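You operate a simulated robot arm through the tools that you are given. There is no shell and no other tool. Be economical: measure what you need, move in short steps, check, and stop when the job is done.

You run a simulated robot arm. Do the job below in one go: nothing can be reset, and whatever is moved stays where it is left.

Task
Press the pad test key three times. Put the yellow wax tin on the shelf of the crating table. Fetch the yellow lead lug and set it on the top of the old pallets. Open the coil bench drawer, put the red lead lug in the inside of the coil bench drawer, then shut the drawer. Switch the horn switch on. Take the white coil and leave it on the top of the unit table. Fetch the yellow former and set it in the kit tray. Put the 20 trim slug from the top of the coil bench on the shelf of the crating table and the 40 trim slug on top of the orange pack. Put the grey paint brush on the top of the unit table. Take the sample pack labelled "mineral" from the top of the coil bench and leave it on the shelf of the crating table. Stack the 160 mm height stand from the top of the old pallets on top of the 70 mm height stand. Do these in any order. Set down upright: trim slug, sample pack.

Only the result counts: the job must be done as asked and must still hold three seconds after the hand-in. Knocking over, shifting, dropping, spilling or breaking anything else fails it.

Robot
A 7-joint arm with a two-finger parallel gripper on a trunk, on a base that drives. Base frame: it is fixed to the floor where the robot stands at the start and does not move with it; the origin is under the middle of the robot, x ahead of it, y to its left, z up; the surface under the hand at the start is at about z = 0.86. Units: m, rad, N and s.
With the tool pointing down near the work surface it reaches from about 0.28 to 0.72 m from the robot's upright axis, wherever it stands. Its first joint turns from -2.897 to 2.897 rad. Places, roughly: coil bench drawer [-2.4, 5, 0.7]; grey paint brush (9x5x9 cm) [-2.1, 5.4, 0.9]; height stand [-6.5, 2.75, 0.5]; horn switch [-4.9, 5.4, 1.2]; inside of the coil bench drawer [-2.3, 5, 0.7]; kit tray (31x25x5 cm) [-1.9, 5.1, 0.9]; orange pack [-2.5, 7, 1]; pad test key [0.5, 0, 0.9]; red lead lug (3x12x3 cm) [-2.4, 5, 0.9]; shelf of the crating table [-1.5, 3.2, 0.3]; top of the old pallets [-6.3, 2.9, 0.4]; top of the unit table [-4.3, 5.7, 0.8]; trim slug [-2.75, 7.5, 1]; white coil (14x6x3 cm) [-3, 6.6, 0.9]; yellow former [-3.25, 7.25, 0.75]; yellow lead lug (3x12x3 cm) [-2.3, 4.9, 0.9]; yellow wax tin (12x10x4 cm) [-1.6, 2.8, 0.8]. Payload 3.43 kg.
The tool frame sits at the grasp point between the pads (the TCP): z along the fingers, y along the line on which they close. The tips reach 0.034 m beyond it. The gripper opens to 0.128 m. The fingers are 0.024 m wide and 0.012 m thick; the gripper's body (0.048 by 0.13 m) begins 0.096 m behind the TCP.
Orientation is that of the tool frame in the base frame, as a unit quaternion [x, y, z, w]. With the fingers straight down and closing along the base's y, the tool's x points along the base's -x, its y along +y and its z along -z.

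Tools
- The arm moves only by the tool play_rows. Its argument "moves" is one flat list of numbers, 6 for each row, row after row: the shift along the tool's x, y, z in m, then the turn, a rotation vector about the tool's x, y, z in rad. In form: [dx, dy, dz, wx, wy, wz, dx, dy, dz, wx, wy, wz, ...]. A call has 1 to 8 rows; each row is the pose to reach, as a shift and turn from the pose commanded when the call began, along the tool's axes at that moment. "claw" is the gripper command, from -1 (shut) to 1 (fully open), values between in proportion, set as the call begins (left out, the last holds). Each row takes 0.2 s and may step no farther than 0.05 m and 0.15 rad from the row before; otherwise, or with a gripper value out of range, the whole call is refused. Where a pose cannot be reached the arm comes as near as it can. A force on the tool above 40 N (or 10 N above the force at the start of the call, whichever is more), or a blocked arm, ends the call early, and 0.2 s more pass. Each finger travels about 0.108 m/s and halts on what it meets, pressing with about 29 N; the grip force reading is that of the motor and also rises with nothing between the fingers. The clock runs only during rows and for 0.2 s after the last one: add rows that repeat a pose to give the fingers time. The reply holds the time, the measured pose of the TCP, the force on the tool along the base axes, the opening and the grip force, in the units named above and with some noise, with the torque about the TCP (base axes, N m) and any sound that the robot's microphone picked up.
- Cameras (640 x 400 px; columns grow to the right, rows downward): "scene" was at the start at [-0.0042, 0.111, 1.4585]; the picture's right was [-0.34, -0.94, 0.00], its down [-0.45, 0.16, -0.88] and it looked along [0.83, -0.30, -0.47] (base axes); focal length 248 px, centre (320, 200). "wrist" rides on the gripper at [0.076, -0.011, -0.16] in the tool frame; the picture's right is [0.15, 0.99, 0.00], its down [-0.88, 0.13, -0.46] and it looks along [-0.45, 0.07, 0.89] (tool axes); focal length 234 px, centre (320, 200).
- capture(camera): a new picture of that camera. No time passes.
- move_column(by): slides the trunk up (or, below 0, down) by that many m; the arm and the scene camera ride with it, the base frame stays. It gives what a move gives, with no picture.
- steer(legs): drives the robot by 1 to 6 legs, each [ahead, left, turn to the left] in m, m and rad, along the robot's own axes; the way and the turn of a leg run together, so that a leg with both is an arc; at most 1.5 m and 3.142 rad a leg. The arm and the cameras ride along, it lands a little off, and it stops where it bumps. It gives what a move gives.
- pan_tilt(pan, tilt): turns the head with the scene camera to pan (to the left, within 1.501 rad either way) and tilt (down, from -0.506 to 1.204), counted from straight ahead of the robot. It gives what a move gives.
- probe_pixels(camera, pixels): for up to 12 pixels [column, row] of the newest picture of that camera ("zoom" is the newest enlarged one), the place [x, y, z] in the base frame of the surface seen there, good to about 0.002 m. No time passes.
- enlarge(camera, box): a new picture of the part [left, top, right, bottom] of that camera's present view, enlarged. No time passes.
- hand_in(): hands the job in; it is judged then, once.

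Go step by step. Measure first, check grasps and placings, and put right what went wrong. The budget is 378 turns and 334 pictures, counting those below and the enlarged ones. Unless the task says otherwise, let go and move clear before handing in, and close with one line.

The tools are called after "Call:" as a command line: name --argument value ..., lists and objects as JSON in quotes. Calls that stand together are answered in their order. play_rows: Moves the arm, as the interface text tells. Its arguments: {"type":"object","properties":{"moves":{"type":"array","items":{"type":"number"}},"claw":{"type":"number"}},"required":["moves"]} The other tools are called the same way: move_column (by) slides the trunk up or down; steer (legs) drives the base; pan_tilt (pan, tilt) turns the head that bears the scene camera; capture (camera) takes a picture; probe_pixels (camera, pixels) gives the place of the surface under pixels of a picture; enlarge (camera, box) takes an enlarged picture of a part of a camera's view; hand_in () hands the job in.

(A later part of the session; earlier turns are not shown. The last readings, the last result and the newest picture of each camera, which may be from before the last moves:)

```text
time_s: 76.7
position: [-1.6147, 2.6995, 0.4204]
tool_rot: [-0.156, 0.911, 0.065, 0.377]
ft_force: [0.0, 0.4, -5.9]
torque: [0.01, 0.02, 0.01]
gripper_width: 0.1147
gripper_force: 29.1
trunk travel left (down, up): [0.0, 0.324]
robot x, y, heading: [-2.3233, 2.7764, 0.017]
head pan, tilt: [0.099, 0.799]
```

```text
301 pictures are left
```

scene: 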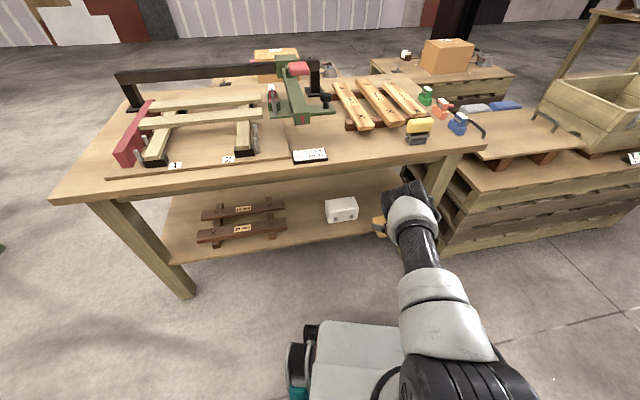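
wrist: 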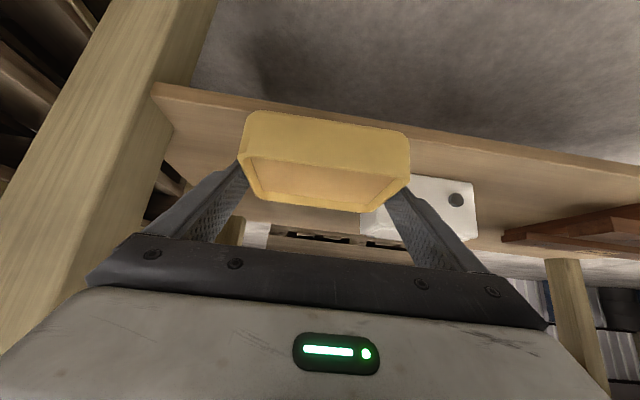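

The tin is lined up left of the right-hand leg and right of the white box. I'll drive in the remaining 0.122 m.

Call:
steer --legs '[[0.122, -0.012, 0]]'

Call:
capture --camera "wrist"

Call:
capture --camera "scene"

```text
time_s: 78.0
position: [-1.4925, 2.6871, 0.4203]
tool_rot: [-0.156, 0.911, 0.065, 0.376]
ft_force: [-0.9, -0.3, -6.0]
torque: [-0.03, 0.02, 0.01]
gripper_width: 0.1148
gripper_force: 29.0
trunk travel left (down, up): [0.0, 0.324]
robot x, y, heading: [-2.2012, 2.763, 0.011]
head pan, tilt: [0.099, 0.799]
```

```text
300 pictures are left
```

wrist: 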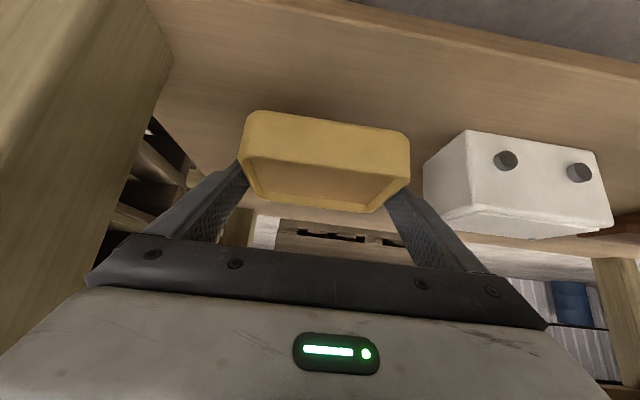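

```text
299 pictures are left
```

scene: 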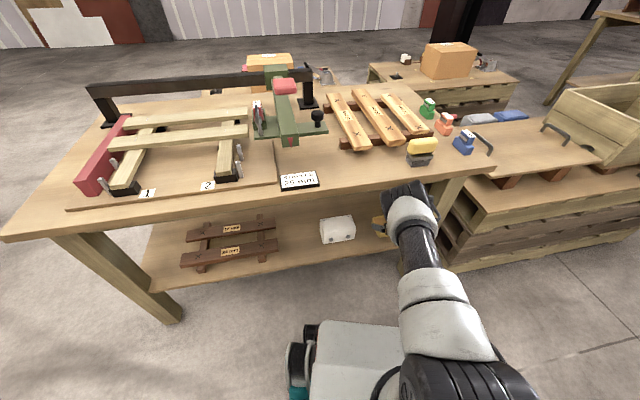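

There's clearance all round, so I'll lower the tin straight down about 5.5 cm in small steps.

Call:
play_rows --moves '[0.015, 0, 0.015, 0, 0, 0, 0.028, 0, 0.028, 0, 0, 0, 0.034, 0, 0.034, 0, 0, 0, 0.038, 0, 0.038, 0, 0, 0]'

Call:
capture --camera "wrist"

```text
time_s: 79.0
position: [-1.4932, 2.6881, 0.3657]
tool_rot: [-0.155, 0.911, 0.064, 0.376]
ft_force: [1.5, -0.1, -4.6]
torque: [0.0, 0.06, 0.01]
gripper_width: 0.115
gripper_force: 29.3
trunk travel left (down, up): [0.0, 0.324]
robot x, y, heading: [-2.2011, 2.7649, 0.01]
head pan, tilt: [0.099, 0.799]
```

```text
298 pictures are left
```

wrist: 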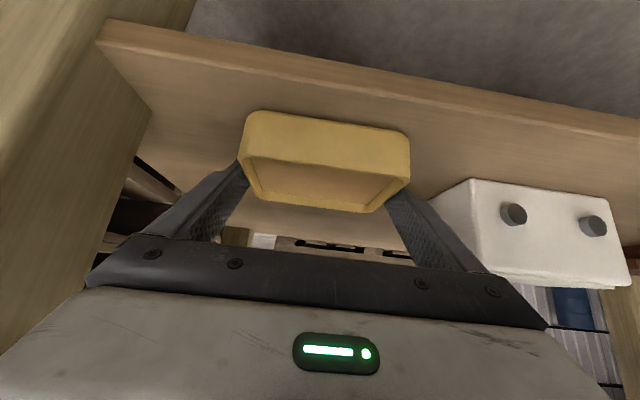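

Just about 3 mm remain, so I'll lower until light contact and then open a little.

Call:
play_rows --moves '[0.0015, 0, 0.0015, 0, 0, 0, 0.003, 0, 0.003, 0, 0, 0, 0.004, 0, 0.004, 0, 0, 0]'

```text
time_s: 79.8
position: [-1.4915, 2.6882, 0.3614]
tool_rot: [-0.154, 0.911, 0.063, 0.378]
ft_force: [-4.2, 0.5, 5.5]
torque: [-0.65, 0.23, -0.28]
gripper_width: 0.1151
gripper_force: 29.0
trunk travel left (down, up): [0.0, 0.324]
robot x, y, heading: [-2.1992, 2.7611, 0.011]
head pan, tilt: [0.099, 0.799]
```

Contact made and the weight is on the shelf. I'll open and pull back along the tool axis.

Call:
play_rows --moves '[0, 0, 0, 0, 0, 0, 0, 0, 0, 0, 0, 0]' --claw 0.97

Call:
play_rows --moves '[0, 0, -0.02, 0, 0, 0, 0, 0, -0.05, 0, 0, 0, 0, 0, -0.08, 0, 0, 0]'

Call:
capture --camera "wrist"

```text
time_s: 80.3
position: [-1.4933, 2.6873, 0.3599]
tool_rot: [-0.156, 0.911, 0.065, 0.376]
ft_force: [0.3, 0.4, 0.2]
torque: [0.04, -0.03, -0.03]
gripper_width: 0.1262
gripper_force: 0.1
trunk travel left (down, up): [0.0, 0.324]
robot x, y, heading: [-2.1977, 2.7656, 0.01]
head pan, tilt: [0.099, 0.799]
```

```text
time_s: 81.2
position: [-1.5479, 2.67, 0.4168]
tool_rot: [-0.155, 0.911, 0.064, 0.376]
ft_force: [0.3, 0.0, -0.4]
torque: [0.02, -0.01, -0.01]
gripper_width: 0.1261
gripper_force: 0.0
trunk travel left (down, up): [0.0, 0.324]
robot x, y, heading: [-2.1995, 2.7662, 0.01]
head pan, tilt: [0.099, 0.799]
```

```text
297 pictures are left
```

wrist: 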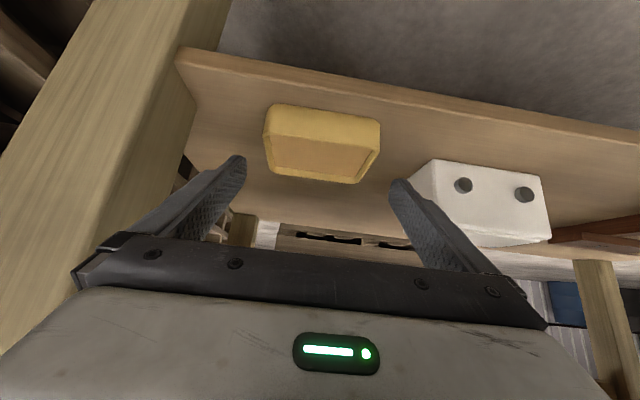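

The tin is on the shelf and clear of the fingers. I'll back off, raise the trunk, and return the arm to a tucked tool-down pose.

Call:
steer --legs '[[-0.55, 0, 0]]'

Call:
move_column --by 0.15

Call:
play_rows --moves '[-0.0254, 0.0023, -0.0352, 0, 0, 0, -0.0509, 0.0047, -0.0704, 0, 0, 0, -0.0763, 0.007, -0.1056, 0, 0, 0, -0.1017, 0.0094, -0.1408, 0, 0, 0, -0.1271, 0.0117, -0.176, 0, 0, 0, -0.1526, 0.014, -0.2112, 0, 0, 0, -0.178, 0.0164, -0.2464, 0, 0, 0]' --claw 0

Call:
play_rows --moves '[-0.0075, 0.0208, -0.0349, 0.0211, 0.1297, 0.051, -0.0149, 0.0416, -0.0698, 0.0422, 0.2593, 0.102, -0.0224, 0.0624, -0.1047, 0.0634, 0.389, 0.153, -0.0298, 0.0831, -0.1396, 0.0845, 0.5186, 0.204, -0.0373, 0.1039, -0.1745, 0.1056, 0.6483, 0.255, -0.0447, 0.1247, -0.2094, 0.1267, 0.7779, 0.306]'

Call:
pan_tilt --pan 0.1 --tilt 0.5

Call:
capture --camera "scene"

```text
time_s: 84.3
position: [-2.0955, 2.6601, 0.4167]
tool_rot: [-0.15, 0.912, 0.063, 0.377]
ft_force: [-0.4, 0.3, 0.3]
torque: [0.0, -0.04, 0.02]
gripper_width: 0.1259
gripper_force: 0.0
trunk travel left (down, up): [0.0, 0.324]
robot x, y, heading: [-2.7453, 2.7625, 0.008]
head pan, tilt: [0.099, 0.799]
```

```text
time_s: 86.1
position: [-2.0932, 2.6602, 0.5669]
tool_rot: [-0.152, 0.912, 0.063, 0.377]
ft_force: [0.7, 0.3, -0.3]
torque: [0.03, 0.01, 0.0]
gripper_width: 0.1264
gripper_force: 0.0
trunk travel left (down, up): [-0.15, 0.174]
robot x, y, heading: [-2.7414, 2.7588, 0.007]
head pan, tilt: [0.099, 0.799]
```

```text
time_s: 87.7
position: [-2.1462, 2.6584, 0.8672]
tool_rot: [-0.15, 0.912, 0.063, 0.376]
ft_force: [-0.9, 0.3, 0.0]
torque: [-0.02, -0.02, 0.0]
gripper_width: 0.0642
gripper_force: 0.1
trunk travel left (down, up): [-0.15, 0.174]
robot x, y, heading: [-2.7452, 2.7587, 0.003]
head pan, tilt: [0.099, 0.799]
```

```text
time_s: 89.1
position: [-2.2994, 2.7403, 1.0457]
tool_rot: [-0.003, 1.0, 0.0, -0.001]
ft_force: [0.5, -0.1, -0.4]
torque: [0.01, 0.02, -0.01]
gripper_width: 0.064
gripper_force: 0.1
trunk travel left (down, up): [-0.15, 0.174]
robot x, y, heading: [-2.7483, 2.7602, 0.002]
head pan, tilt: [0.099, 0.799]
```

```text
time_s: 89.9
position: [-2.2984, 2.7406, 1.0452]
tool_rot: [-0.004, 1.0, 0.0, 0.0]
ft_force: [0.6, 0.1, -0.1]
torque: [-0.01, -0.01, -0.01]
gripper_width: 0.0639
gripper_force: 0.1
trunk travel left (down, up): [-0.15, 0.174]
robot x, y, heading: [-2.7453, 2.7605, 0.003]
head pan, tilt: [0.099, 0.499]
```

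```text
296 pictures are left
```

scene: 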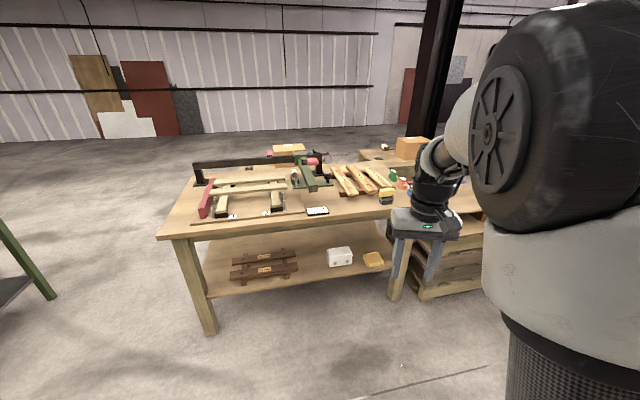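

The tin stays in place at (374,259). Next is the coil bench: I'll turn to face +y, drive along the aisle, and look.

Call:
steer --legs '[[-0.15, 0, 1.571], [1.1, 0, 0]]'

Call:
pan_tilt --pan 0.0 --tilt 0.4

Call:
capture --camera "scene"

```text
time_s: 99.3
position: [-2.7808, 4.2045, 1.0472]
tool_rot: [-0.7, 0.714, -0.001, 0.0]
ft_force: [0.8, -0.4, 0.4]
torque: [0.02, 0.02, -0.01]
gripper_width: 0.0639
gripper_force: 0.2
trunk travel left (down, up): [-0.15, 0.174]
robot x, y, heading: [-2.8109, 3.757, 1.551]
head pan, tilt: [0.099, 0.499]
```

```text
time_s: 100.0
position: [-2.7807, 4.2032, 1.0468]
tool_rot: [-0.701, 0.713, -0.001, -0.001]
ft_force: [-0.9, 0.1, 0.7]
torque: [-0.05, 0.01, 0.02]
gripper_width: 0.064
gripper_force: 0.0
trunk travel left (down, up): [-0.15, 0.174]
robot x, y, heading: [-2.81, 3.7557, 1.551]
head pan, tilt: [0.0, 0.4]
```

```text
295 pictures are left
```

scene: 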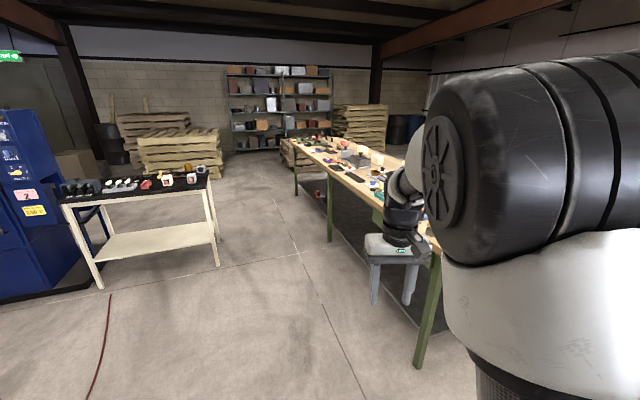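

The long green-legged bench is the coil bench. I'll probe its edge line.

Call:
probe_pixels --camera "scene" --pixels '[[418, 365], [330, 238], [298, 194], [294, 146], [340, 180], [370, 208], [217, 263], [103, 285], [66, 200], [210, 178], [300, 250], [30, 190]]'

Call:
enlarge --camera "scene" --box '[270, 120, 430, 250]'

```text
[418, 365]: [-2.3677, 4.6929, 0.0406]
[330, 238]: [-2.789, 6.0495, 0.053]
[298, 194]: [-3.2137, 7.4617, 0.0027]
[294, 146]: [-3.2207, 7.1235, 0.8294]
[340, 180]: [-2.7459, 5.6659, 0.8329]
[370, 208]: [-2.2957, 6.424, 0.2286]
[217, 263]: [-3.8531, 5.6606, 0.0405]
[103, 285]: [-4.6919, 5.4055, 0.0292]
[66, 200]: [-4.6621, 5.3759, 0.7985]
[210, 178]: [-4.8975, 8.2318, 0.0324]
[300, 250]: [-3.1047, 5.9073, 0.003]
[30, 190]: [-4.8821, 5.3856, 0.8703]
```

```text
3.08 times, centred on (350, 185) of scene
```

zoom: 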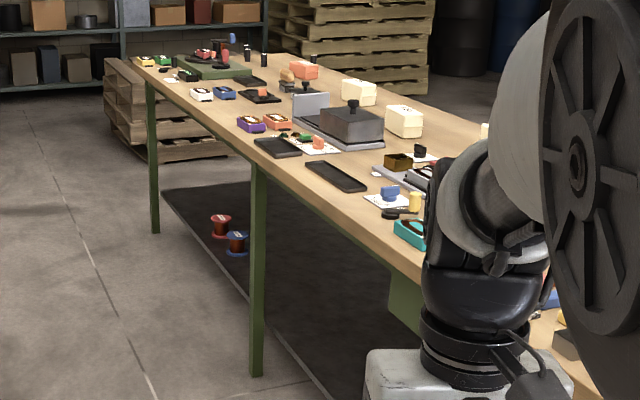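

The bench runs along (-0.298, 0.955) with its top at 0.83. I'll go to a station facing its near end, with heading about 0.302.

Call:
steer --legs '[[1.05, 0.1, 0], [0, 0, -1.249]]'

Call:
pan_tilt --pan 0.3 --tilt 0.6

Call:
capture --camera "scene"

Call:
capture --camera "wrist"

```text
time_s: 108.5
position: [-2.468, 4.9269, 1.0455]
tool_rot: [-0.165, 0.986, 0.0, -0.001]
ft_force: [0.7, 0.5, -0.1]
torque: [0.01, -0.02, 0.0]
gripper_width: 0.064
gripper_force: 0.0
trunk travel left (down, up): [-0.15, 0.174]
robot x, y, heading: [-2.8949, 4.8011, 0.328]
head pan, tilt: [0.0, 0.4]
```

```text
time_s: 109.3
position: [-2.4679, 4.9274, 1.0465]
tool_rot: [-0.165, 0.986, 0.0, -0.001]
ft_force: [-0.9, 0.0, -0.4]
torque: [-0.02, -0.03, 0.01]
gripper_width: 0.064
gripper_force: 0.0
trunk travel left (down, up): [-0.15, 0.174]
robot x, y, heading: [-2.9002, 4.8067, 0.329]
head pan, tilt: [0.3, 0.6]
```

```text
293 pictures are left
```

scene: 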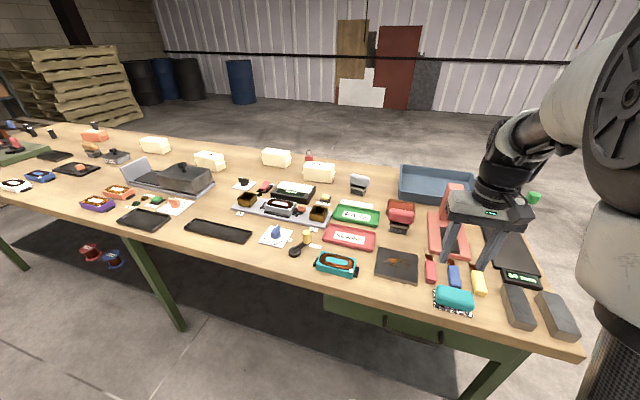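

```text
292 pictures are left
```

wrist: 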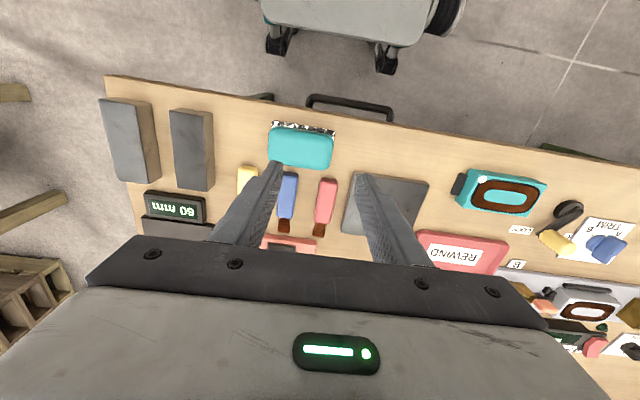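

Now I see the bench items: lugs at (430-480, 275), a drawer handle at (412,330), and a tray at (435,185). I'll zoom to identify labels.

Call:
enlarge --camera "scene" --box '[380, 150, 600, 345]'

Call:
enlarge --camera "scene" --box '[220, 130, 420, 290]'

Call:
enlarge --camera "scene" --box '[60, 110, 260, 250]'

```text
2.05 times, centred on (490, 248) of scene
```

zoom: 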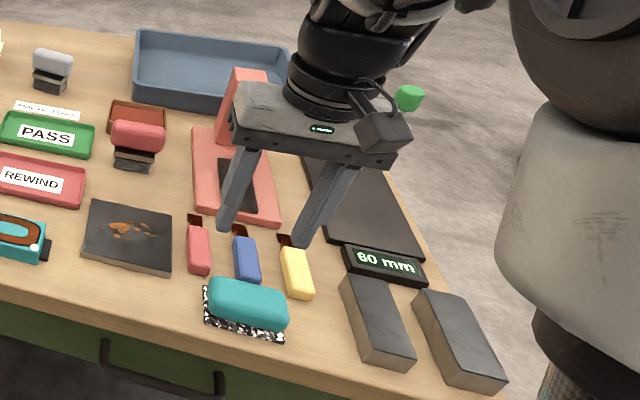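

```text
2.50 times, centred on (320, 210) of scene
```

zoom: 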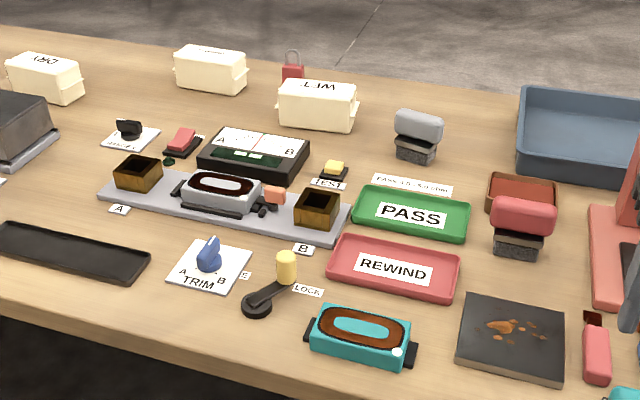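

```text
2.86 times, centred on (160, 180) of scene
```

zoom: 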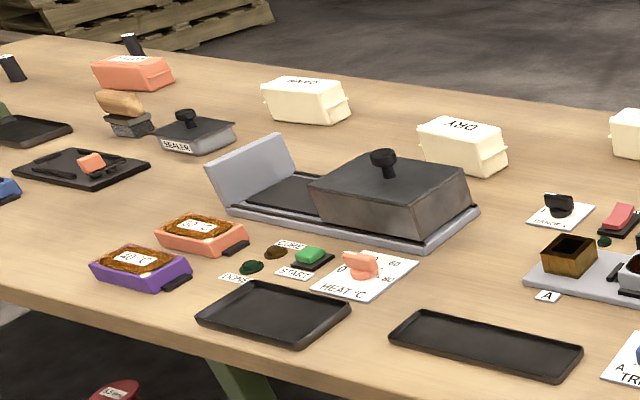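

The lugs (red, blue, yellow), the grey brush and the kit tray are clear. I'll start with the drawer by tilting down to see its handle.

Call:
pan_tilt --pan 0.15 --tilt 0.95

Call:
capture --camera "scene"

Call:
enlarge --camera "wrist" --box '[240, 60, 460, 200]'

Call:
probe_pixels --camera "zoom" --pixels '[[200, 105], [315, 125], [435, 165], [215, 130], [420, 180], [320, 170], [500, 160], [60, 90]]'

```text
time_s: 110.2
position: [-2.4669, 4.9269, 1.0462]
tool_rot: [-0.166, 0.986, 0.0, -0.001]
ft_force: [0.1, -0.5, 0.1]
torque: [0.02, -0.01, -0.03]
gripper_width: 0.0642
gripper_force: 0.1
trunk travel left (down, up): [-0.15, 0.174]
robot x, y, heading: [-2.8985, 4.8007, 0.325]
head pan, tilt: [0.15, 0.949]
```

```text
288 pictures are left
```

scene: 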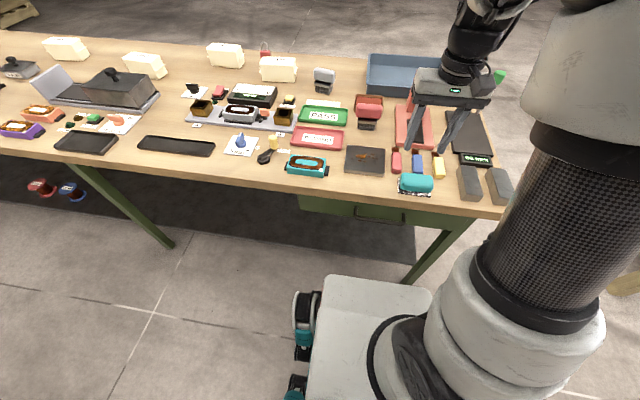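

```text
2.86 times, centred on (350, 130) of wrist
```

zoom: 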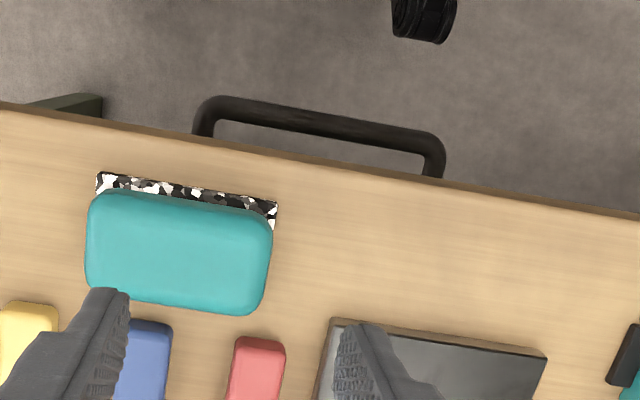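

```text
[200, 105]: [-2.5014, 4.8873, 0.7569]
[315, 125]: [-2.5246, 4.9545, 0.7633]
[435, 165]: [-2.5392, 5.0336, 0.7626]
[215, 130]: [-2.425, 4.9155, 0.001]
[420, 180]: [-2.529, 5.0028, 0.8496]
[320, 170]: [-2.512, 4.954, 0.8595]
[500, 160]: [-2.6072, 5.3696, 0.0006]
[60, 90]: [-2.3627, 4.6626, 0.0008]
```

The drawer handle's bar centre is at (-2.525, 4.955, 0.763), tucked under the bench overhang. I'll grip it with the tool roughly horizontal, fingers closing vertically. First I back off 0.35 m for room.

Call:
steer --legs '[[-0.33, 0, -0.02]]'

Call:
play_rows --moves '[0, 0, 0.02, -0.0864, -0.0864, 0.0864, 0, 0, 0.04, -0.1727, -0.1727, 0.1727, 0, 0, 0.06, -0.2591, -0.2591, 0.2591, 0, 0, 0.08, -0.3454, -0.3454, 0.3454, 0, 0, 0.1, -0.4318, -0.4318, 0.4318, 0, 0, 0.12, -0.5182, -0.5182, 0.5182, 0, 0, 0.14, -0.6045, -0.6045, 0.6045]'

```text
time_s: 112.3
position: [-2.7781, 4.8181, 1.0453]
tool_rot: [-0.159, 0.987, 0.0, -0.001]
ft_force: [0.9, 0.4, 0.5]
torque: [0.01, -0.02, 0.01]
gripper_width: 0.0638
gripper_force: 0.2
trunk travel left (down, up): [-0.15, 0.174]
robot x, y, heading: [-3.2086, 4.6995, 0.314]
head pan, tilt: [0.15, 0.949]
```

```text
time_s: 113.9
position: [-2.7774, 4.8172, 0.9054]
tool_rot: [0.148, 0.901, 0.331, 0.238]
ft_force: [-0.3, 0.6, -0.1]
torque: [-0.01, 0.02, -0.01]
gripper_width: 0.0638
gripper_force: 0.1
trunk travel left (down, up): [-0.15, 0.174]
robot x, y, heading: [-3.2107, 4.7008, 0.325]
head pan, tilt: [0.15, 0.949]
```

The first half of the turn worked. I'll finish the turn to horizontal while moving the hand forward a bit.

Call:
play_rows --moves '[-0.0143, 0.0071, 0.0142, -0.0864, -0.0864, 0.0864, -0.0287, 0.0142, 0.0284, -0.1727, -0.1727, 0.1727, -0.043, 0.0213, 0.0426, -0.2591, -0.2591, 0.2591, -0.0574, 0.0285, 0.0569, -0.3454, -0.3454, 0.3454, -0.0717, 0.0356, 0.0711, -0.4318, -0.4318, 0.4318, -0.086, 0.0427, 0.0853, -0.5182, -0.5182, 0.5182, -0.1004, 0.0498, 0.0995, -0.6045, -0.6045, 0.6045]'

Call:
capture --camera "wrist"

Call:
capture --camera "scene"

```text
time_s: 115.5
position: [-2.6354, 4.8621, 0.9061]
tool_rot: [0.415, 0.573, 0.572, 0.415]
ft_force: [-0.7, -0.4, 1.0]
torque: [-0.01, 0.03, -0.02]
gripper_width: 0.064
gripper_force: 0.0
trunk travel left (down, up): [-0.15, 0.174]
robot x, y, heading: [-3.2034, 4.6988, 0.319]
head pan, tilt: [0.15, 0.949]
```

```text
286 pictures are left
```

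wrist: 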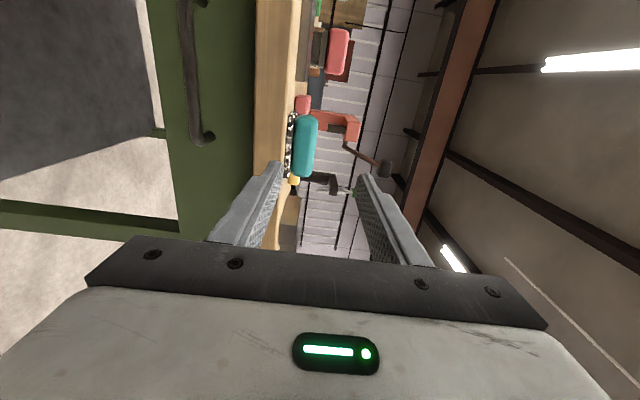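

```text
285 pictures are left
```

scene: 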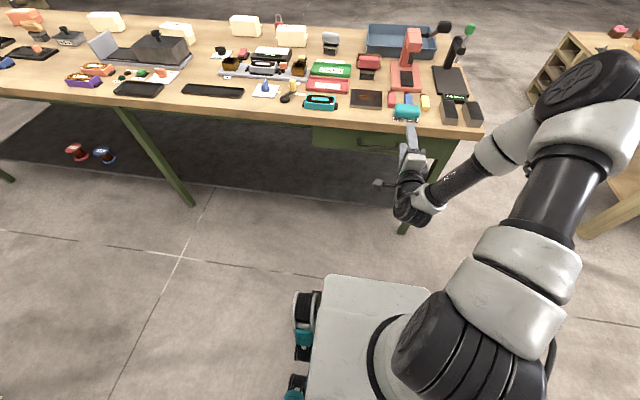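

The tool is horizontal. The handle shows in the wrist view at (190,75), so I'll probe it and the drawer face.

Call:
probe_pixels --camera "wrist" --pixels '[[186, 40], [191, 75], [195, 110], [184, 75], [198, 75], [207, 137], [230, 75], [215, 190], [258, 75], [210, 60]]'

Call:
enlarge --camera "wrist" --box '[150, 0, 290, 160]'

```text
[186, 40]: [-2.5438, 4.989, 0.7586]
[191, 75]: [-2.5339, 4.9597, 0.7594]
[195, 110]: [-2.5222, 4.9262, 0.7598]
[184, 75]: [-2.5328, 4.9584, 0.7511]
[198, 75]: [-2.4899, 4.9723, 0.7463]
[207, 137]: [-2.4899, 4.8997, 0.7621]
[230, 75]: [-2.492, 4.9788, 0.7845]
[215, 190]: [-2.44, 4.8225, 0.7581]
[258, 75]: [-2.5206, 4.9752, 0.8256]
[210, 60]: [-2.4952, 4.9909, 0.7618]
```

```text
2.50 times, centred on (220, 80) of wrist
```

zoom: 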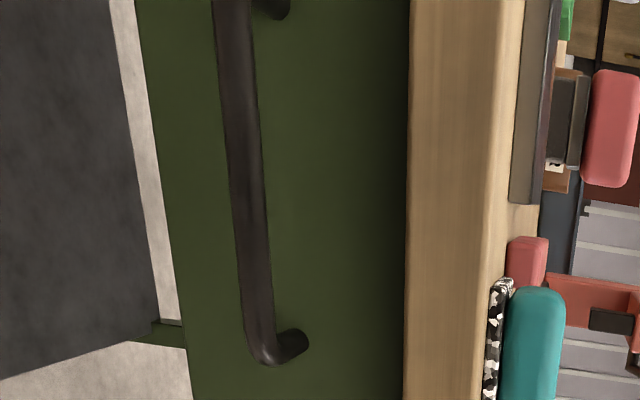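

Handle bar centre is z=0.757 with about 3.3 cm of gap behind it. I'll narrow the fingers to 4 cm, lower, and advance so they straddle the bar.

Call:
play_rows --moves '[0.0144, -0.0373, 0, 0, 0, 0, 0.0288, -0.0745, 0, 0, 0, 0, 0.0432, -0.1118, 0, 0, 0, 0, 0.0576, -0.149, 0, 0, 0, 0, 0.0576, -0.149, 0.04, 0, 0, 0, 0.0576, -0.149, 0.08, 0, 0, 0, 0.0576, -0.149, 0.11, 0, 0, 0]' --claw -0.35

Call:
capture --camera "wrist"

```text
time_s: 117.1
position: [-2.5494, 4.9525, 0.7595]
tool_rot: [0.415, 0.574, 0.573, 0.412]
ft_force: [-0.8, 0.8, 0.7]
torque: [0.0, 0.03, 0.0]
gripper_width: 0.0418
gripper_force: 0.0
trunk travel left (down, up): [-0.15, 0.174]
robot x, y, heading: [-3.2088, 4.6976, 0.317]
head pan, tilt: [0.15, 0.949]
```

```text
283 pictures are left
```

wrist: 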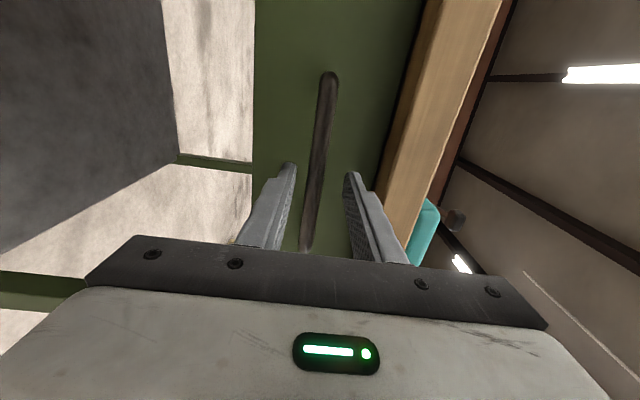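

The bar runs between the fingers (320,150). I'll advance the last 2 cm and close on it.

Call:
play_rows --moves '[0, -0.002, 0.012, 0, 0, 0, 0, -0.002, 0.022, 0, 0, 0]'

Call:
play_rows --moves '[0, 0, 0, 0, 0, 0, 0, 0, 0, 0, 0, 0]' --claw -1

```text
time_s: 117.7
position: [-2.5285, 4.9603, 0.7559]
tool_rot: [0.415, 0.574, 0.572, 0.413]
ft_force: [0.3, 0.1, 0.3]
torque: [-0.02, 0.0, 0.0]
gripper_width: 0.0416
gripper_force: 0.0
trunk travel left (down, up): [-0.15, 0.174]
robot x, y, heading: [-3.2138, 4.6993, 0.314]
head pan, tilt: [0.15, 0.949]
```

```text
time_s: 118.3
position: [-2.5286, 4.9596, 0.7549]
tool_rot: [0.415, 0.574, 0.572, 0.413]
ft_force: [1.0, 0.0, -5.0]
torque: [-0.02, 0.0, 0.01]
gripper_width: 0.0135
gripper_force: 45.2
trunk travel left (down, up): [-0.15, 0.174]
robot x, y, heading: [-3.2069, 4.6991, 0.319]
head pan, tilt: [0.15, 0.949]
```

The handle is gripped (13.5 mm). I'll pull the drawer out along the tool axis.

Call:
play_rows --moves '[0, 0, -0.03, 0, 0, 0, 0, 0, -0.06, 0, 0, 0, 0, 0, -0.09, 0, 0, 0, 0, 0, -0.12, 0, 0, 0, 0, 0, -0.15, 0, 0, 0, 0, 0, -0.18, 0, 0, 0]'

Call:
capture --camera "scene"

```text
time_s: 119.7
position: [-2.7012, 4.9038, 0.7544]
tool_rot: [0.415, 0.575, 0.572, 0.412]
ft_force: [-1.3, 1.9, -15.0]
torque: [-0.05, 0.12, 0.45]
gripper_width: 0.0138
gripper_force: 45.1
trunk travel left (down, up): [-0.15, 0.174]
robot x, y, heading: [-3.208, 4.6977, 0.319]
head pan, tilt: [0.15, 0.949]
```

```text
282 pictures are left
```

scene: 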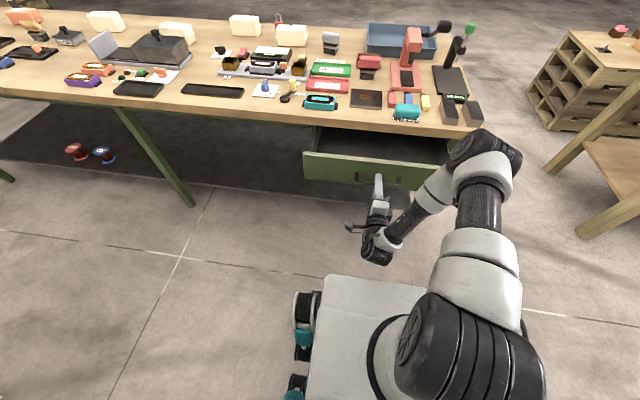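

The drawer is open 18 cm. I'll pull a little more for placing room.

Call:
play_rows --moves '[0, 0, -0.03, 0, 0, 0, 0, 0, -0.06, 0, 0, 0]'

Call:
capture --camera "scene"

```text
time_s: 120.3
position: [-2.757, 4.8845, 0.7549]
tool_rot: [0.415, 0.573, 0.573, 0.413]
ft_force: [-1.4, -0.6, -9.0]
torque: [0.06, 0.07, 1.19]
gripper_width: 0.0136
gripper_force: 44.7
trunk travel left (down, up): [-0.15, 0.174]
robot x, y, heading: [-3.2083, 4.7019, 0.321]
head pan, tilt: [0.15, 0.949]
```

```text
281 pictures are left
```

scene: 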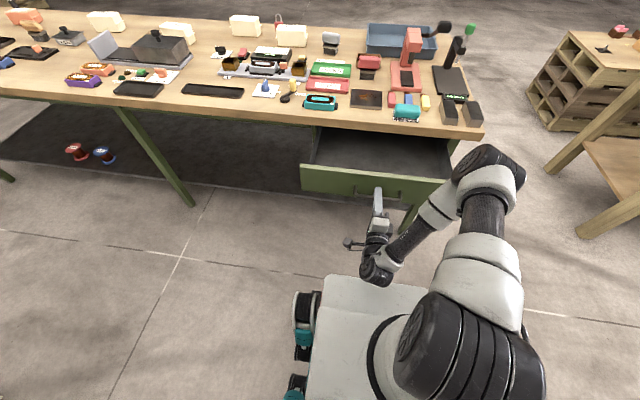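

It's open 24 cm and looks empty. I'll release the handle, back the base off, and probe the drawer's interior.

Call:
play_rows --moves '[0, 0, 0, 0, 0, 0, 0, 0, 0, 0, 0, 0]' --claw -0.2

Call:
steer --legs '[[-0.15, 0, 0]]'

Call:
capture --camera "scene"

Call:
probe_pixels --camera "scene" --pixels '[[330, 122], [380, 130], [420, 135], [330, 135], [430, 150], [375, 145]]'

```text
time_s: 120.9
position: [-2.7559, 4.8851, 0.7557]
tool_rot: [0.414, 0.572, 0.574, 0.415]
ft_force: [-0.5, -0.3, -1.6]
torque: [-0.02, 0.0, 0.04]
gripper_width: 0.0515
gripper_force: 0.0
trunk travel left (down, up): [-0.15, 0.174]
robot x, y, heading: [-3.2102, 4.6977, 0.314]
head pan, tilt: [0.15, 0.949]
```

```text
time_s: 122.3
position: [-2.8987, 4.8393, 0.7539]
tool_rot: [0.414, 0.574, 0.573, 0.413]
ft_force: [0.0, 0.3, 0.4]
torque: [0.01, 0.0, -0.04]
gripper_width: 0.0511
gripper_force: 0.0
trunk travel left (down, up): [-0.15, 0.174]
robot x, y, heading: [-3.3496, 4.6544, 0.319]
head pan, tilt: [0.15, 0.949]
```

```text
280 pictures are left
```

scene: 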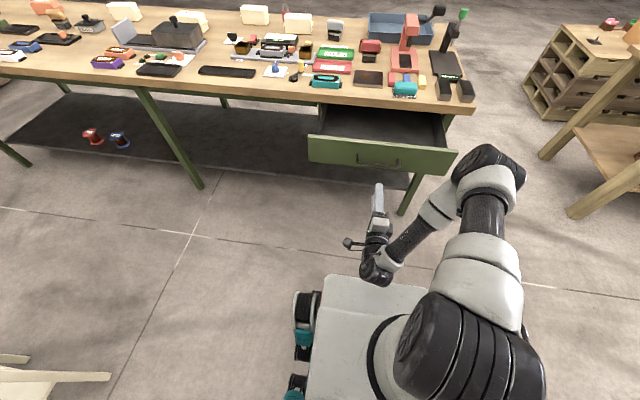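

```text
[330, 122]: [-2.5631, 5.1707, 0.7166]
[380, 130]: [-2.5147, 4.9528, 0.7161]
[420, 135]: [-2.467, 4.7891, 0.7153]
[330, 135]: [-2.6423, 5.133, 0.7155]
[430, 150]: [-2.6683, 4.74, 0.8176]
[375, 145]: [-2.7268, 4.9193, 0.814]
```

The drawer floor is at z=0.716. I'll raise the hand and turn it back to tool-down.

Call:
play_rows --moves '[0, 0.04, 0, 0.0864, 0.0864, -0.0864, 0, 0.08, 0, 0.1727, 0.1727, -0.1727, 0, 0.12, 0, 0.2591, 0.2591, -0.2591, 0, 0.16, 0, 0.3454, 0.3454, -0.3454, 0, 0.2, 0, 0.4318, 0.4318, -0.4318, 0, 0.24, 0, 0.5182, 0.5182, -0.5182, 0, 0.28, 0, 0.6045, 0.6045, -0.6045]'

Call:
play_rows --moves '[0, 0, 0, 0.0864, 0.0864, -0.0864, 0, 0, 0, 0.1727, 0.1727, -0.1727, 0, 0, 0, 0.2591, 0.2591, -0.2591, 0, 0, 0, 0.3454, 0.3454, -0.3454, 0, 0, 0, 0.4318, 0.4318, -0.4318, 0, 0, 0, 0.5182, 0.5182, -0.5182, 0, 0, 0, 0.6045, 0.6045, -0.6045]'

```text
time_s: 123.9
position: [-2.9007, 4.8379, 1.0341]
tool_rot: [0.146, 0.901, 0.33, 0.239]
ft_force: [0.2, 0.0, -0.3]
torque: [0.0, 0.0, 0.0]
gripper_width: 0.0511
gripper_force: 0.1
out of reach, approached as far as the arm can: row 4, 5
trunk travel left (down, up): [-0.15, 0.174]
robot x, y, heading: [-3.3497, 4.6485, 0.319]
head pan, tilt: [0.15, 0.949]
```

```text
time_s: 125.5
position: [-2.8991, 4.8375, 1.0343]
tool_rot: [-0.16, 0.987, -0.001, -0.001]
ft_force: [0.2, 0.4, -0.2]
torque: [0.0, 0.0, -0.05]
gripper_width: 0.0511
gripper_force: 0.2
trunk travel left (down, up): [-0.15, 0.174]
robot x, y, heading: [-3.3485, 4.6499, 0.32]
head pan, tilt: [0.15, 0.949]
```

Tool-down again. I'll drive 0.3 m forward and measure the lugs.

Call:
steer --legs '[[0.3, 0, 0]]'

Call:
pan_tilt --pan 0.2 --tilt 0.8

Call:
capture --camera "scene"

Call:
enlarge --camera "scene" --box '[370, 120, 530, 230]'

```text
time_s: 127.5
position: [-2.6143, 4.9328, 1.0342]
tool_rot: [-0.16, 0.987, 0.001, -0.002]
ft_force: [0.1, -0.1, 0.3]
torque: [-0.01, -0.03, 0.01]
gripper_width: 0.0513
gripper_force: 0.1
trunk travel left (down, up): [-0.15, 0.174]
robot x, y, heading: [-3.0657, 4.7484, 0.313]
head pan, tilt: [0.15, 0.949]
```

```text
time_s: 128.2
position: [-2.6152, 4.9319, 1.0341]
tool_rot: [-0.16, 0.987, 0.0, -0.001]
ft_force: [0.1, -0.9, 0.0]
torque: [-0.01, 0.03, 0.0]
gripper_width: 0.0514
gripper_force: 0.2
trunk travel left (down, up): [-0.15, 0.174]
robot x, y, heading: [-3.0709, 4.7471, 0.319]
head pan, tilt: [0.201, 0.799]
```

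```text
279 pictures are left
```

scene: 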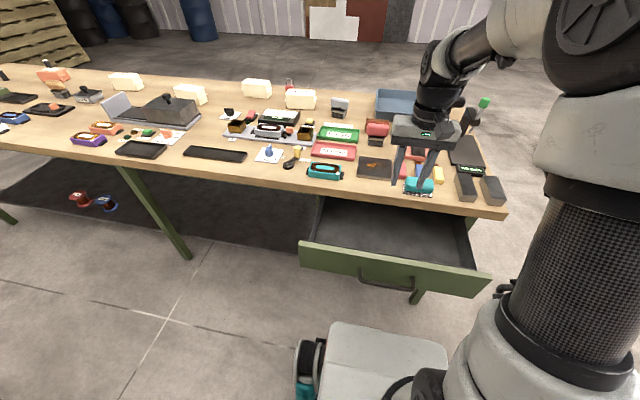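

```text
3.64 times, centred on (450, 175) of scene
```

zoom: 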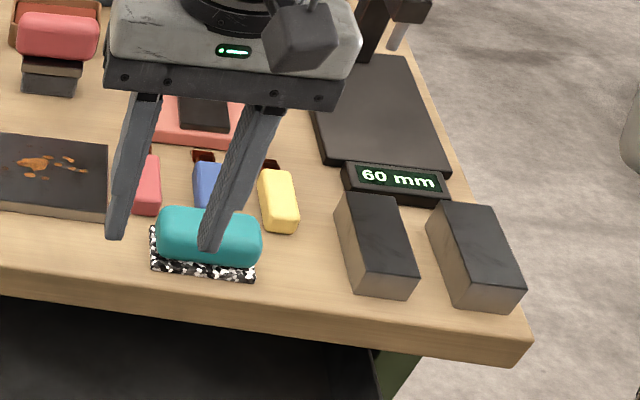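

Call:
capture --camera "wrist"

Call:
enlarge --camera "wrist" --box '[200, 130, 440, 280]'

```text
277 pictures are left
```

wrist: 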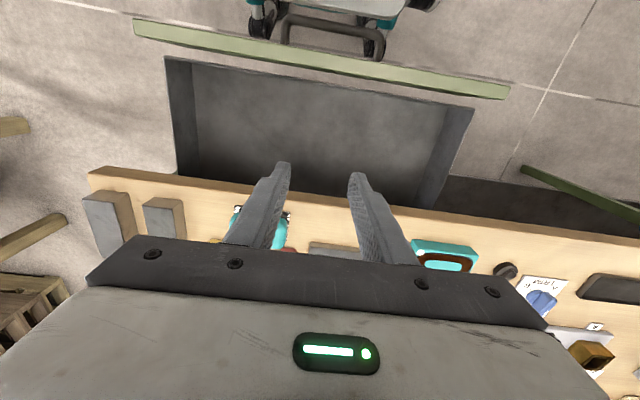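

```text
2.67 times, centred on (320, 205) of wrist
```

zoom: 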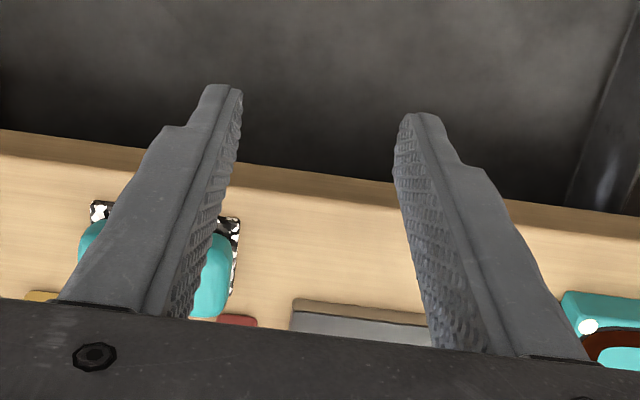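

The lugs sit just beyond the palm. I'll move the hand forward 0.2 m at height and look again.

Call:
play_rows --moves '[-0.04, 0, 0, 0, 0, 0, -0.08, 0, 0, 0, 0, 0, -0.12, 0, 0, 0, 0, 0, -0.15, 0, 0, 0, 0, 0]'

Call:
capture --camera "wrist"

Call:
enlarge --camera "wrist" --box '[200, 110, 440, 260]'

```text
time_s: 129.2
position: [-2.473, 4.9824, 1.0352]
tool_rot: [-0.16, 0.987, 0.0, -0.001]
ft_force: [-0.4, -0.7, -0.2]
torque: [0.0, -0.02, -0.02]
gripper_width: 0.0512
gripper_force: 0.0
trunk travel left (down, up): [-0.15, 0.174]
robot x, y, heading: [-3.0694, 4.7443, 0.317]
head pan, tilt: [0.201, 0.799]
```

```text
275 pictures are left
```

wrist: 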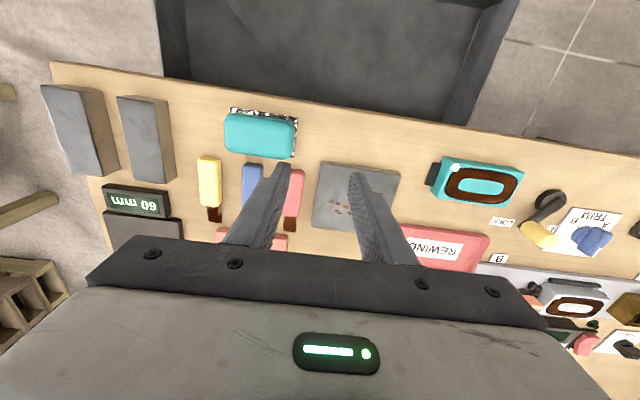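

```text
2.67 times, centred on (320, 185) of wrist
```

zoom: 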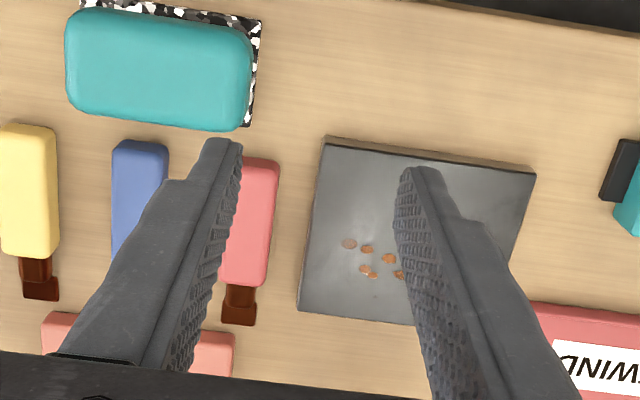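

I'll probe the red lug's outline and neighbours.

Call:
probe_pixels --camera "zoom" --pixels '[[276, 165], [264, 280], [247, 165], [224, 290], [255, 220], [238, 310], [164, 150], [115, 150], [316, 200], [324, 145], [295, 220], [195, 160]]'

```text
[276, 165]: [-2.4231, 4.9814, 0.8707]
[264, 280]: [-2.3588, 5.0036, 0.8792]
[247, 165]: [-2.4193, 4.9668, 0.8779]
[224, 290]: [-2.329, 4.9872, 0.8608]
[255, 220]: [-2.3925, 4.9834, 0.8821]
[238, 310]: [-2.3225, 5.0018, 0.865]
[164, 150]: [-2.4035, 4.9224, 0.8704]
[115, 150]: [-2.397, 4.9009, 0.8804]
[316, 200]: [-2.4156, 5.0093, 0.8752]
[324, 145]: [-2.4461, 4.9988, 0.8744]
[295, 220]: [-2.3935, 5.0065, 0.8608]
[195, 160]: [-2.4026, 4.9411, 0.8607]
```

The red lug centreline is known: the grasp point is (-2.378, 4.977), about 27 mm wide, with 24 mm of gap to the slate. I'll drive 6 cm closer for reach, set the fingers to 42 mm, and move above it.

Call:
steer --legs '[[0.06, 0, 0]]'

Call:
play_rows --moves '[0, 0, 0, 0, 0, 0]' --claw -0.34

```text
time_s: 130.2
position: [-2.4174, 4.9994, 1.0359]
tool_rot: [-0.16, 0.987, 0.0, -0.001]
ft_force: [-0.8, -0.3, -0.4]
torque: [0.0, -0.01, 0.01]
gripper_width: 0.0512
gripper_force: 0.1
trunk travel left (down, up): [-0.15, 0.174]
robot x, y, heading: [-3.0083, 4.7679, 0.321]
head pan, tilt: [0.201, 0.799]
```

```text
time_s: 130.6
position: [-2.4181, 5.0008, 1.0353]
tool_rot: [-0.16, 0.987, 0.0, -0.001]
ft_force: [-0.4, -0.3, -0.2]
torque: [-0.01, -0.02, 0.0]
gripper_width: 0.0423
gripper_force: 0.1
trunk travel left (down, up): [-0.15, 0.174]
robot x, y, heading: [-3.0111, 4.7658, 0.32]
head pan, tilt: [0.201, 0.799]
```

Call:
play_rows --moves '[-0.0103, -0.0116, 0.035, 0, 0, 0, -0.0206, -0.0232, 0.07, 0, 0, 0, -0.0309, -0.0348, 0.1055, 0, 0, 0, -0.0309, -0.0348, 0.1055, 0, 0, 0]'

Call:
enlarge --camera "wrist" --box '[200, 110, 440, 260]'

```text
time_s: 131.6
position: [-2.3766, 4.9765, 0.9309]
tool_rot: [-0.159, 0.987, 0.001, -0.001]
ft_force: [0.1, 0.3, 0.3]
torque: [0.03, 0.05, -0.01]
gripper_width: 0.0421
gripper_force: 0.0
trunk travel left (down, up): [-0.15, 0.174]
robot x, y, heading: [-3.0042, 4.7653, 0.318]
head pan, tilt: [0.201, 0.799]
```

```text
2.67 times, centred on (320, 185) of wrist
```

zoom: 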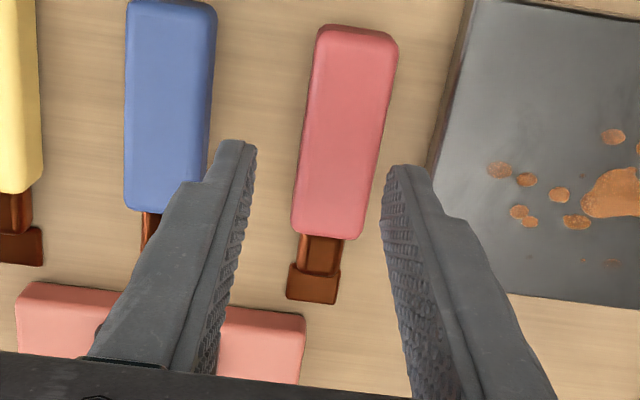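

The lug is between the fingers and parallel to them. I'll descend and grip.

Call:
play_rows --moves '[0, 0, 0.015, 0, 0, 0, 0, 0, 0.027, 0, 0, 0, 0, 0, 0.032, 0, 0, 0]'

Call:
play_rows --moves '[0, 0, 0, 0, 0, 0, 0, 0, 0, 0, 0, 0]' --claw -1

Call:
play_rows --moves '[0, 0, -0.03, 0, 0, 0, 0, 0, -0.07, 0, 0, 0, 0, 0, -0.11, 0, 0, 0, 0, 0, -0.15, 0, 0, 0]'

Call:
capture --camera "wrist"

```text
time_s: 132.4
position: [-2.3751, 4.9763, 0.8981]
tool_rot: [-0.16, 0.987, 0.0, 0.0]
ft_force: [0.9, 0.1, 0.2]
torque: [-0.03, -0.01, -0.01]
gripper_width: 0.0422
gripper_force: 0.0
trunk travel left (down, up): [-0.15, 0.174]
robot x, y, heading: [-3.0088, 4.7673, 0.318]
head pan, tilt: [0.201, 0.799]
```

```text
time_s: 133.0
position: [-2.3769, 4.9771, 0.8964]
tool_rot: [-0.16, 0.987, -0.001, -0.001]
ft_force: [0.3, 0.4, 1.1]
torque: [-0.03, 0.05, 0.0]
gripper_width: 0.027
gripper_force: 28.8
trunk travel left (down, up): [-0.15, 0.174]
robot x, y, heading: [-3.0091, 4.7647, 0.321]
head pan, tilt: [0.201, 0.799]
```

```text
time_s: 134.0
position: [-2.3782, 4.9778, 1.0515]
tool_rot: [-0.16, 0.987, 0.0, -0.001]
ft_force: [0.1, -1.2, -0.5]
torque: [0.01, 0.02, -0.02]
gripper_width: 0.027
gripper_force: 28.9
trunk travel left (down, up): [-0.15, 0.174]
robot x, y, heading: [-3.0073, 4.7672, 0.319]
head pan, tilt: [0.201, 0.799]
```

```text
272 pictures are left
```

wrist: 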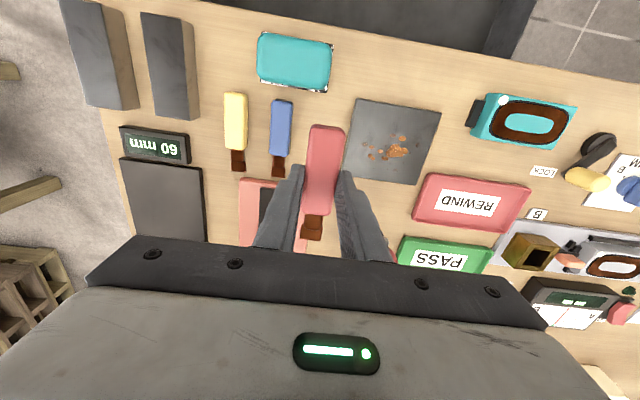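

The red lug is lifted. I'll move it over the open drawer and lower part way.

Call:
play_rows --moves '[0.0444, 0.0044, 0, 0, 0, 0, 0.0888, 0.0088, 0, 0, 0, 0, 0.1332, 0.0132, 0, 0, 0, 0, 0.1776, 0.0176, 0, 0, 0, 0, 0.222, 0.022, 0, 0, 0, 0, 0.2663, 0.0264, 0, 0, 0, 0, 0.2663, 0.0264, 0.04, 0, 0, 0, 0.2663, 0.0264, 0.08, 0, 0, 0]'

Call:
capture --camera "wrist"

Call:
capture --camera "scene"

```text
time_s: 135.8
position: [-2.6392, 4.919, 0.9666]
tool_rot: [-0.161, 0.987, 0.001, 0.0]
ft_force: [-0.4, 0.0, -0.9]
torque: [0.01, -0.01, -0.02]
gripper_width: 0.0271
gripper_force: 28.7
trunk travel left (down, up): [-0.15, 0.174]
robot x, y, heading: [-3.011, 4.7672, 0.321]
head pan, tilt: [0.201, 0.799]
```

```text
271 pictures are left
```

wrist: 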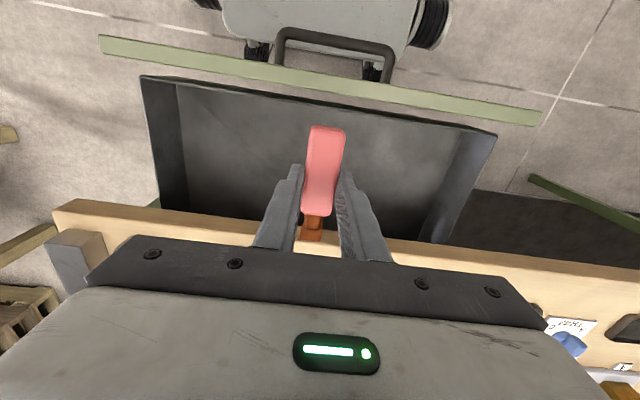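

```text
270 pictures are left
```

scene: 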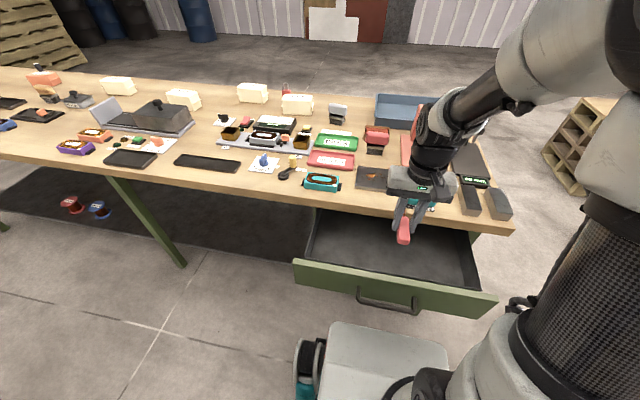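

Call:
probe_pixels --camera "wrist" --pixels '[[260, 222], [400, 240], [316, 218], [308, 238], [325, 130], [320, 85], [330, 180], [230, 150]]'

```text
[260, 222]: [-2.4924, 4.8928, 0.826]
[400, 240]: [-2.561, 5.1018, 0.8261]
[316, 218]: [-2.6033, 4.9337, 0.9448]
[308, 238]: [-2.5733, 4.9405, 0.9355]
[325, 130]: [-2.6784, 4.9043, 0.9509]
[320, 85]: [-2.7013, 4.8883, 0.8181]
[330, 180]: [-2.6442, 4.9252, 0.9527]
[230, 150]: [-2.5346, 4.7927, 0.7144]
```

The lug clears the bench edge by 6 cm and the drawer front by 2 cm. I'll lower it onto the drawer floor.

Call:
play_rows --moves '[0, 0, 0.045, 0, 0, 0, 0, 0, 0.09, 0, 0, 0, 0, 0, 0.135, 0, 0, 0, 0, 0, 0.175, 0, 0, 0, 0, 0, 0.2, 0, 0, 0, 0, 0, 0.209, 0, 0, 0, 0, 0, 0.213, 0, 0, 0]'

```text
time_s: 137.4
position: [-2.6377, 4.919, 0.7559]
tool_rot: [-0.16, 0.987, 0.0, 0.001]
ft_force: [-1.1, 2.6, 14.6]
torque: [0.38, -0.7, 0.14]
gripper_width: 0.027
gripper_force: 29.3
trunk travel left (down, up): [-0.15, 0.174]
robot x, y, heading: [-3.0121, 4.7627, 0.32]
head pan, tilt: [0.201, 0.799]
```

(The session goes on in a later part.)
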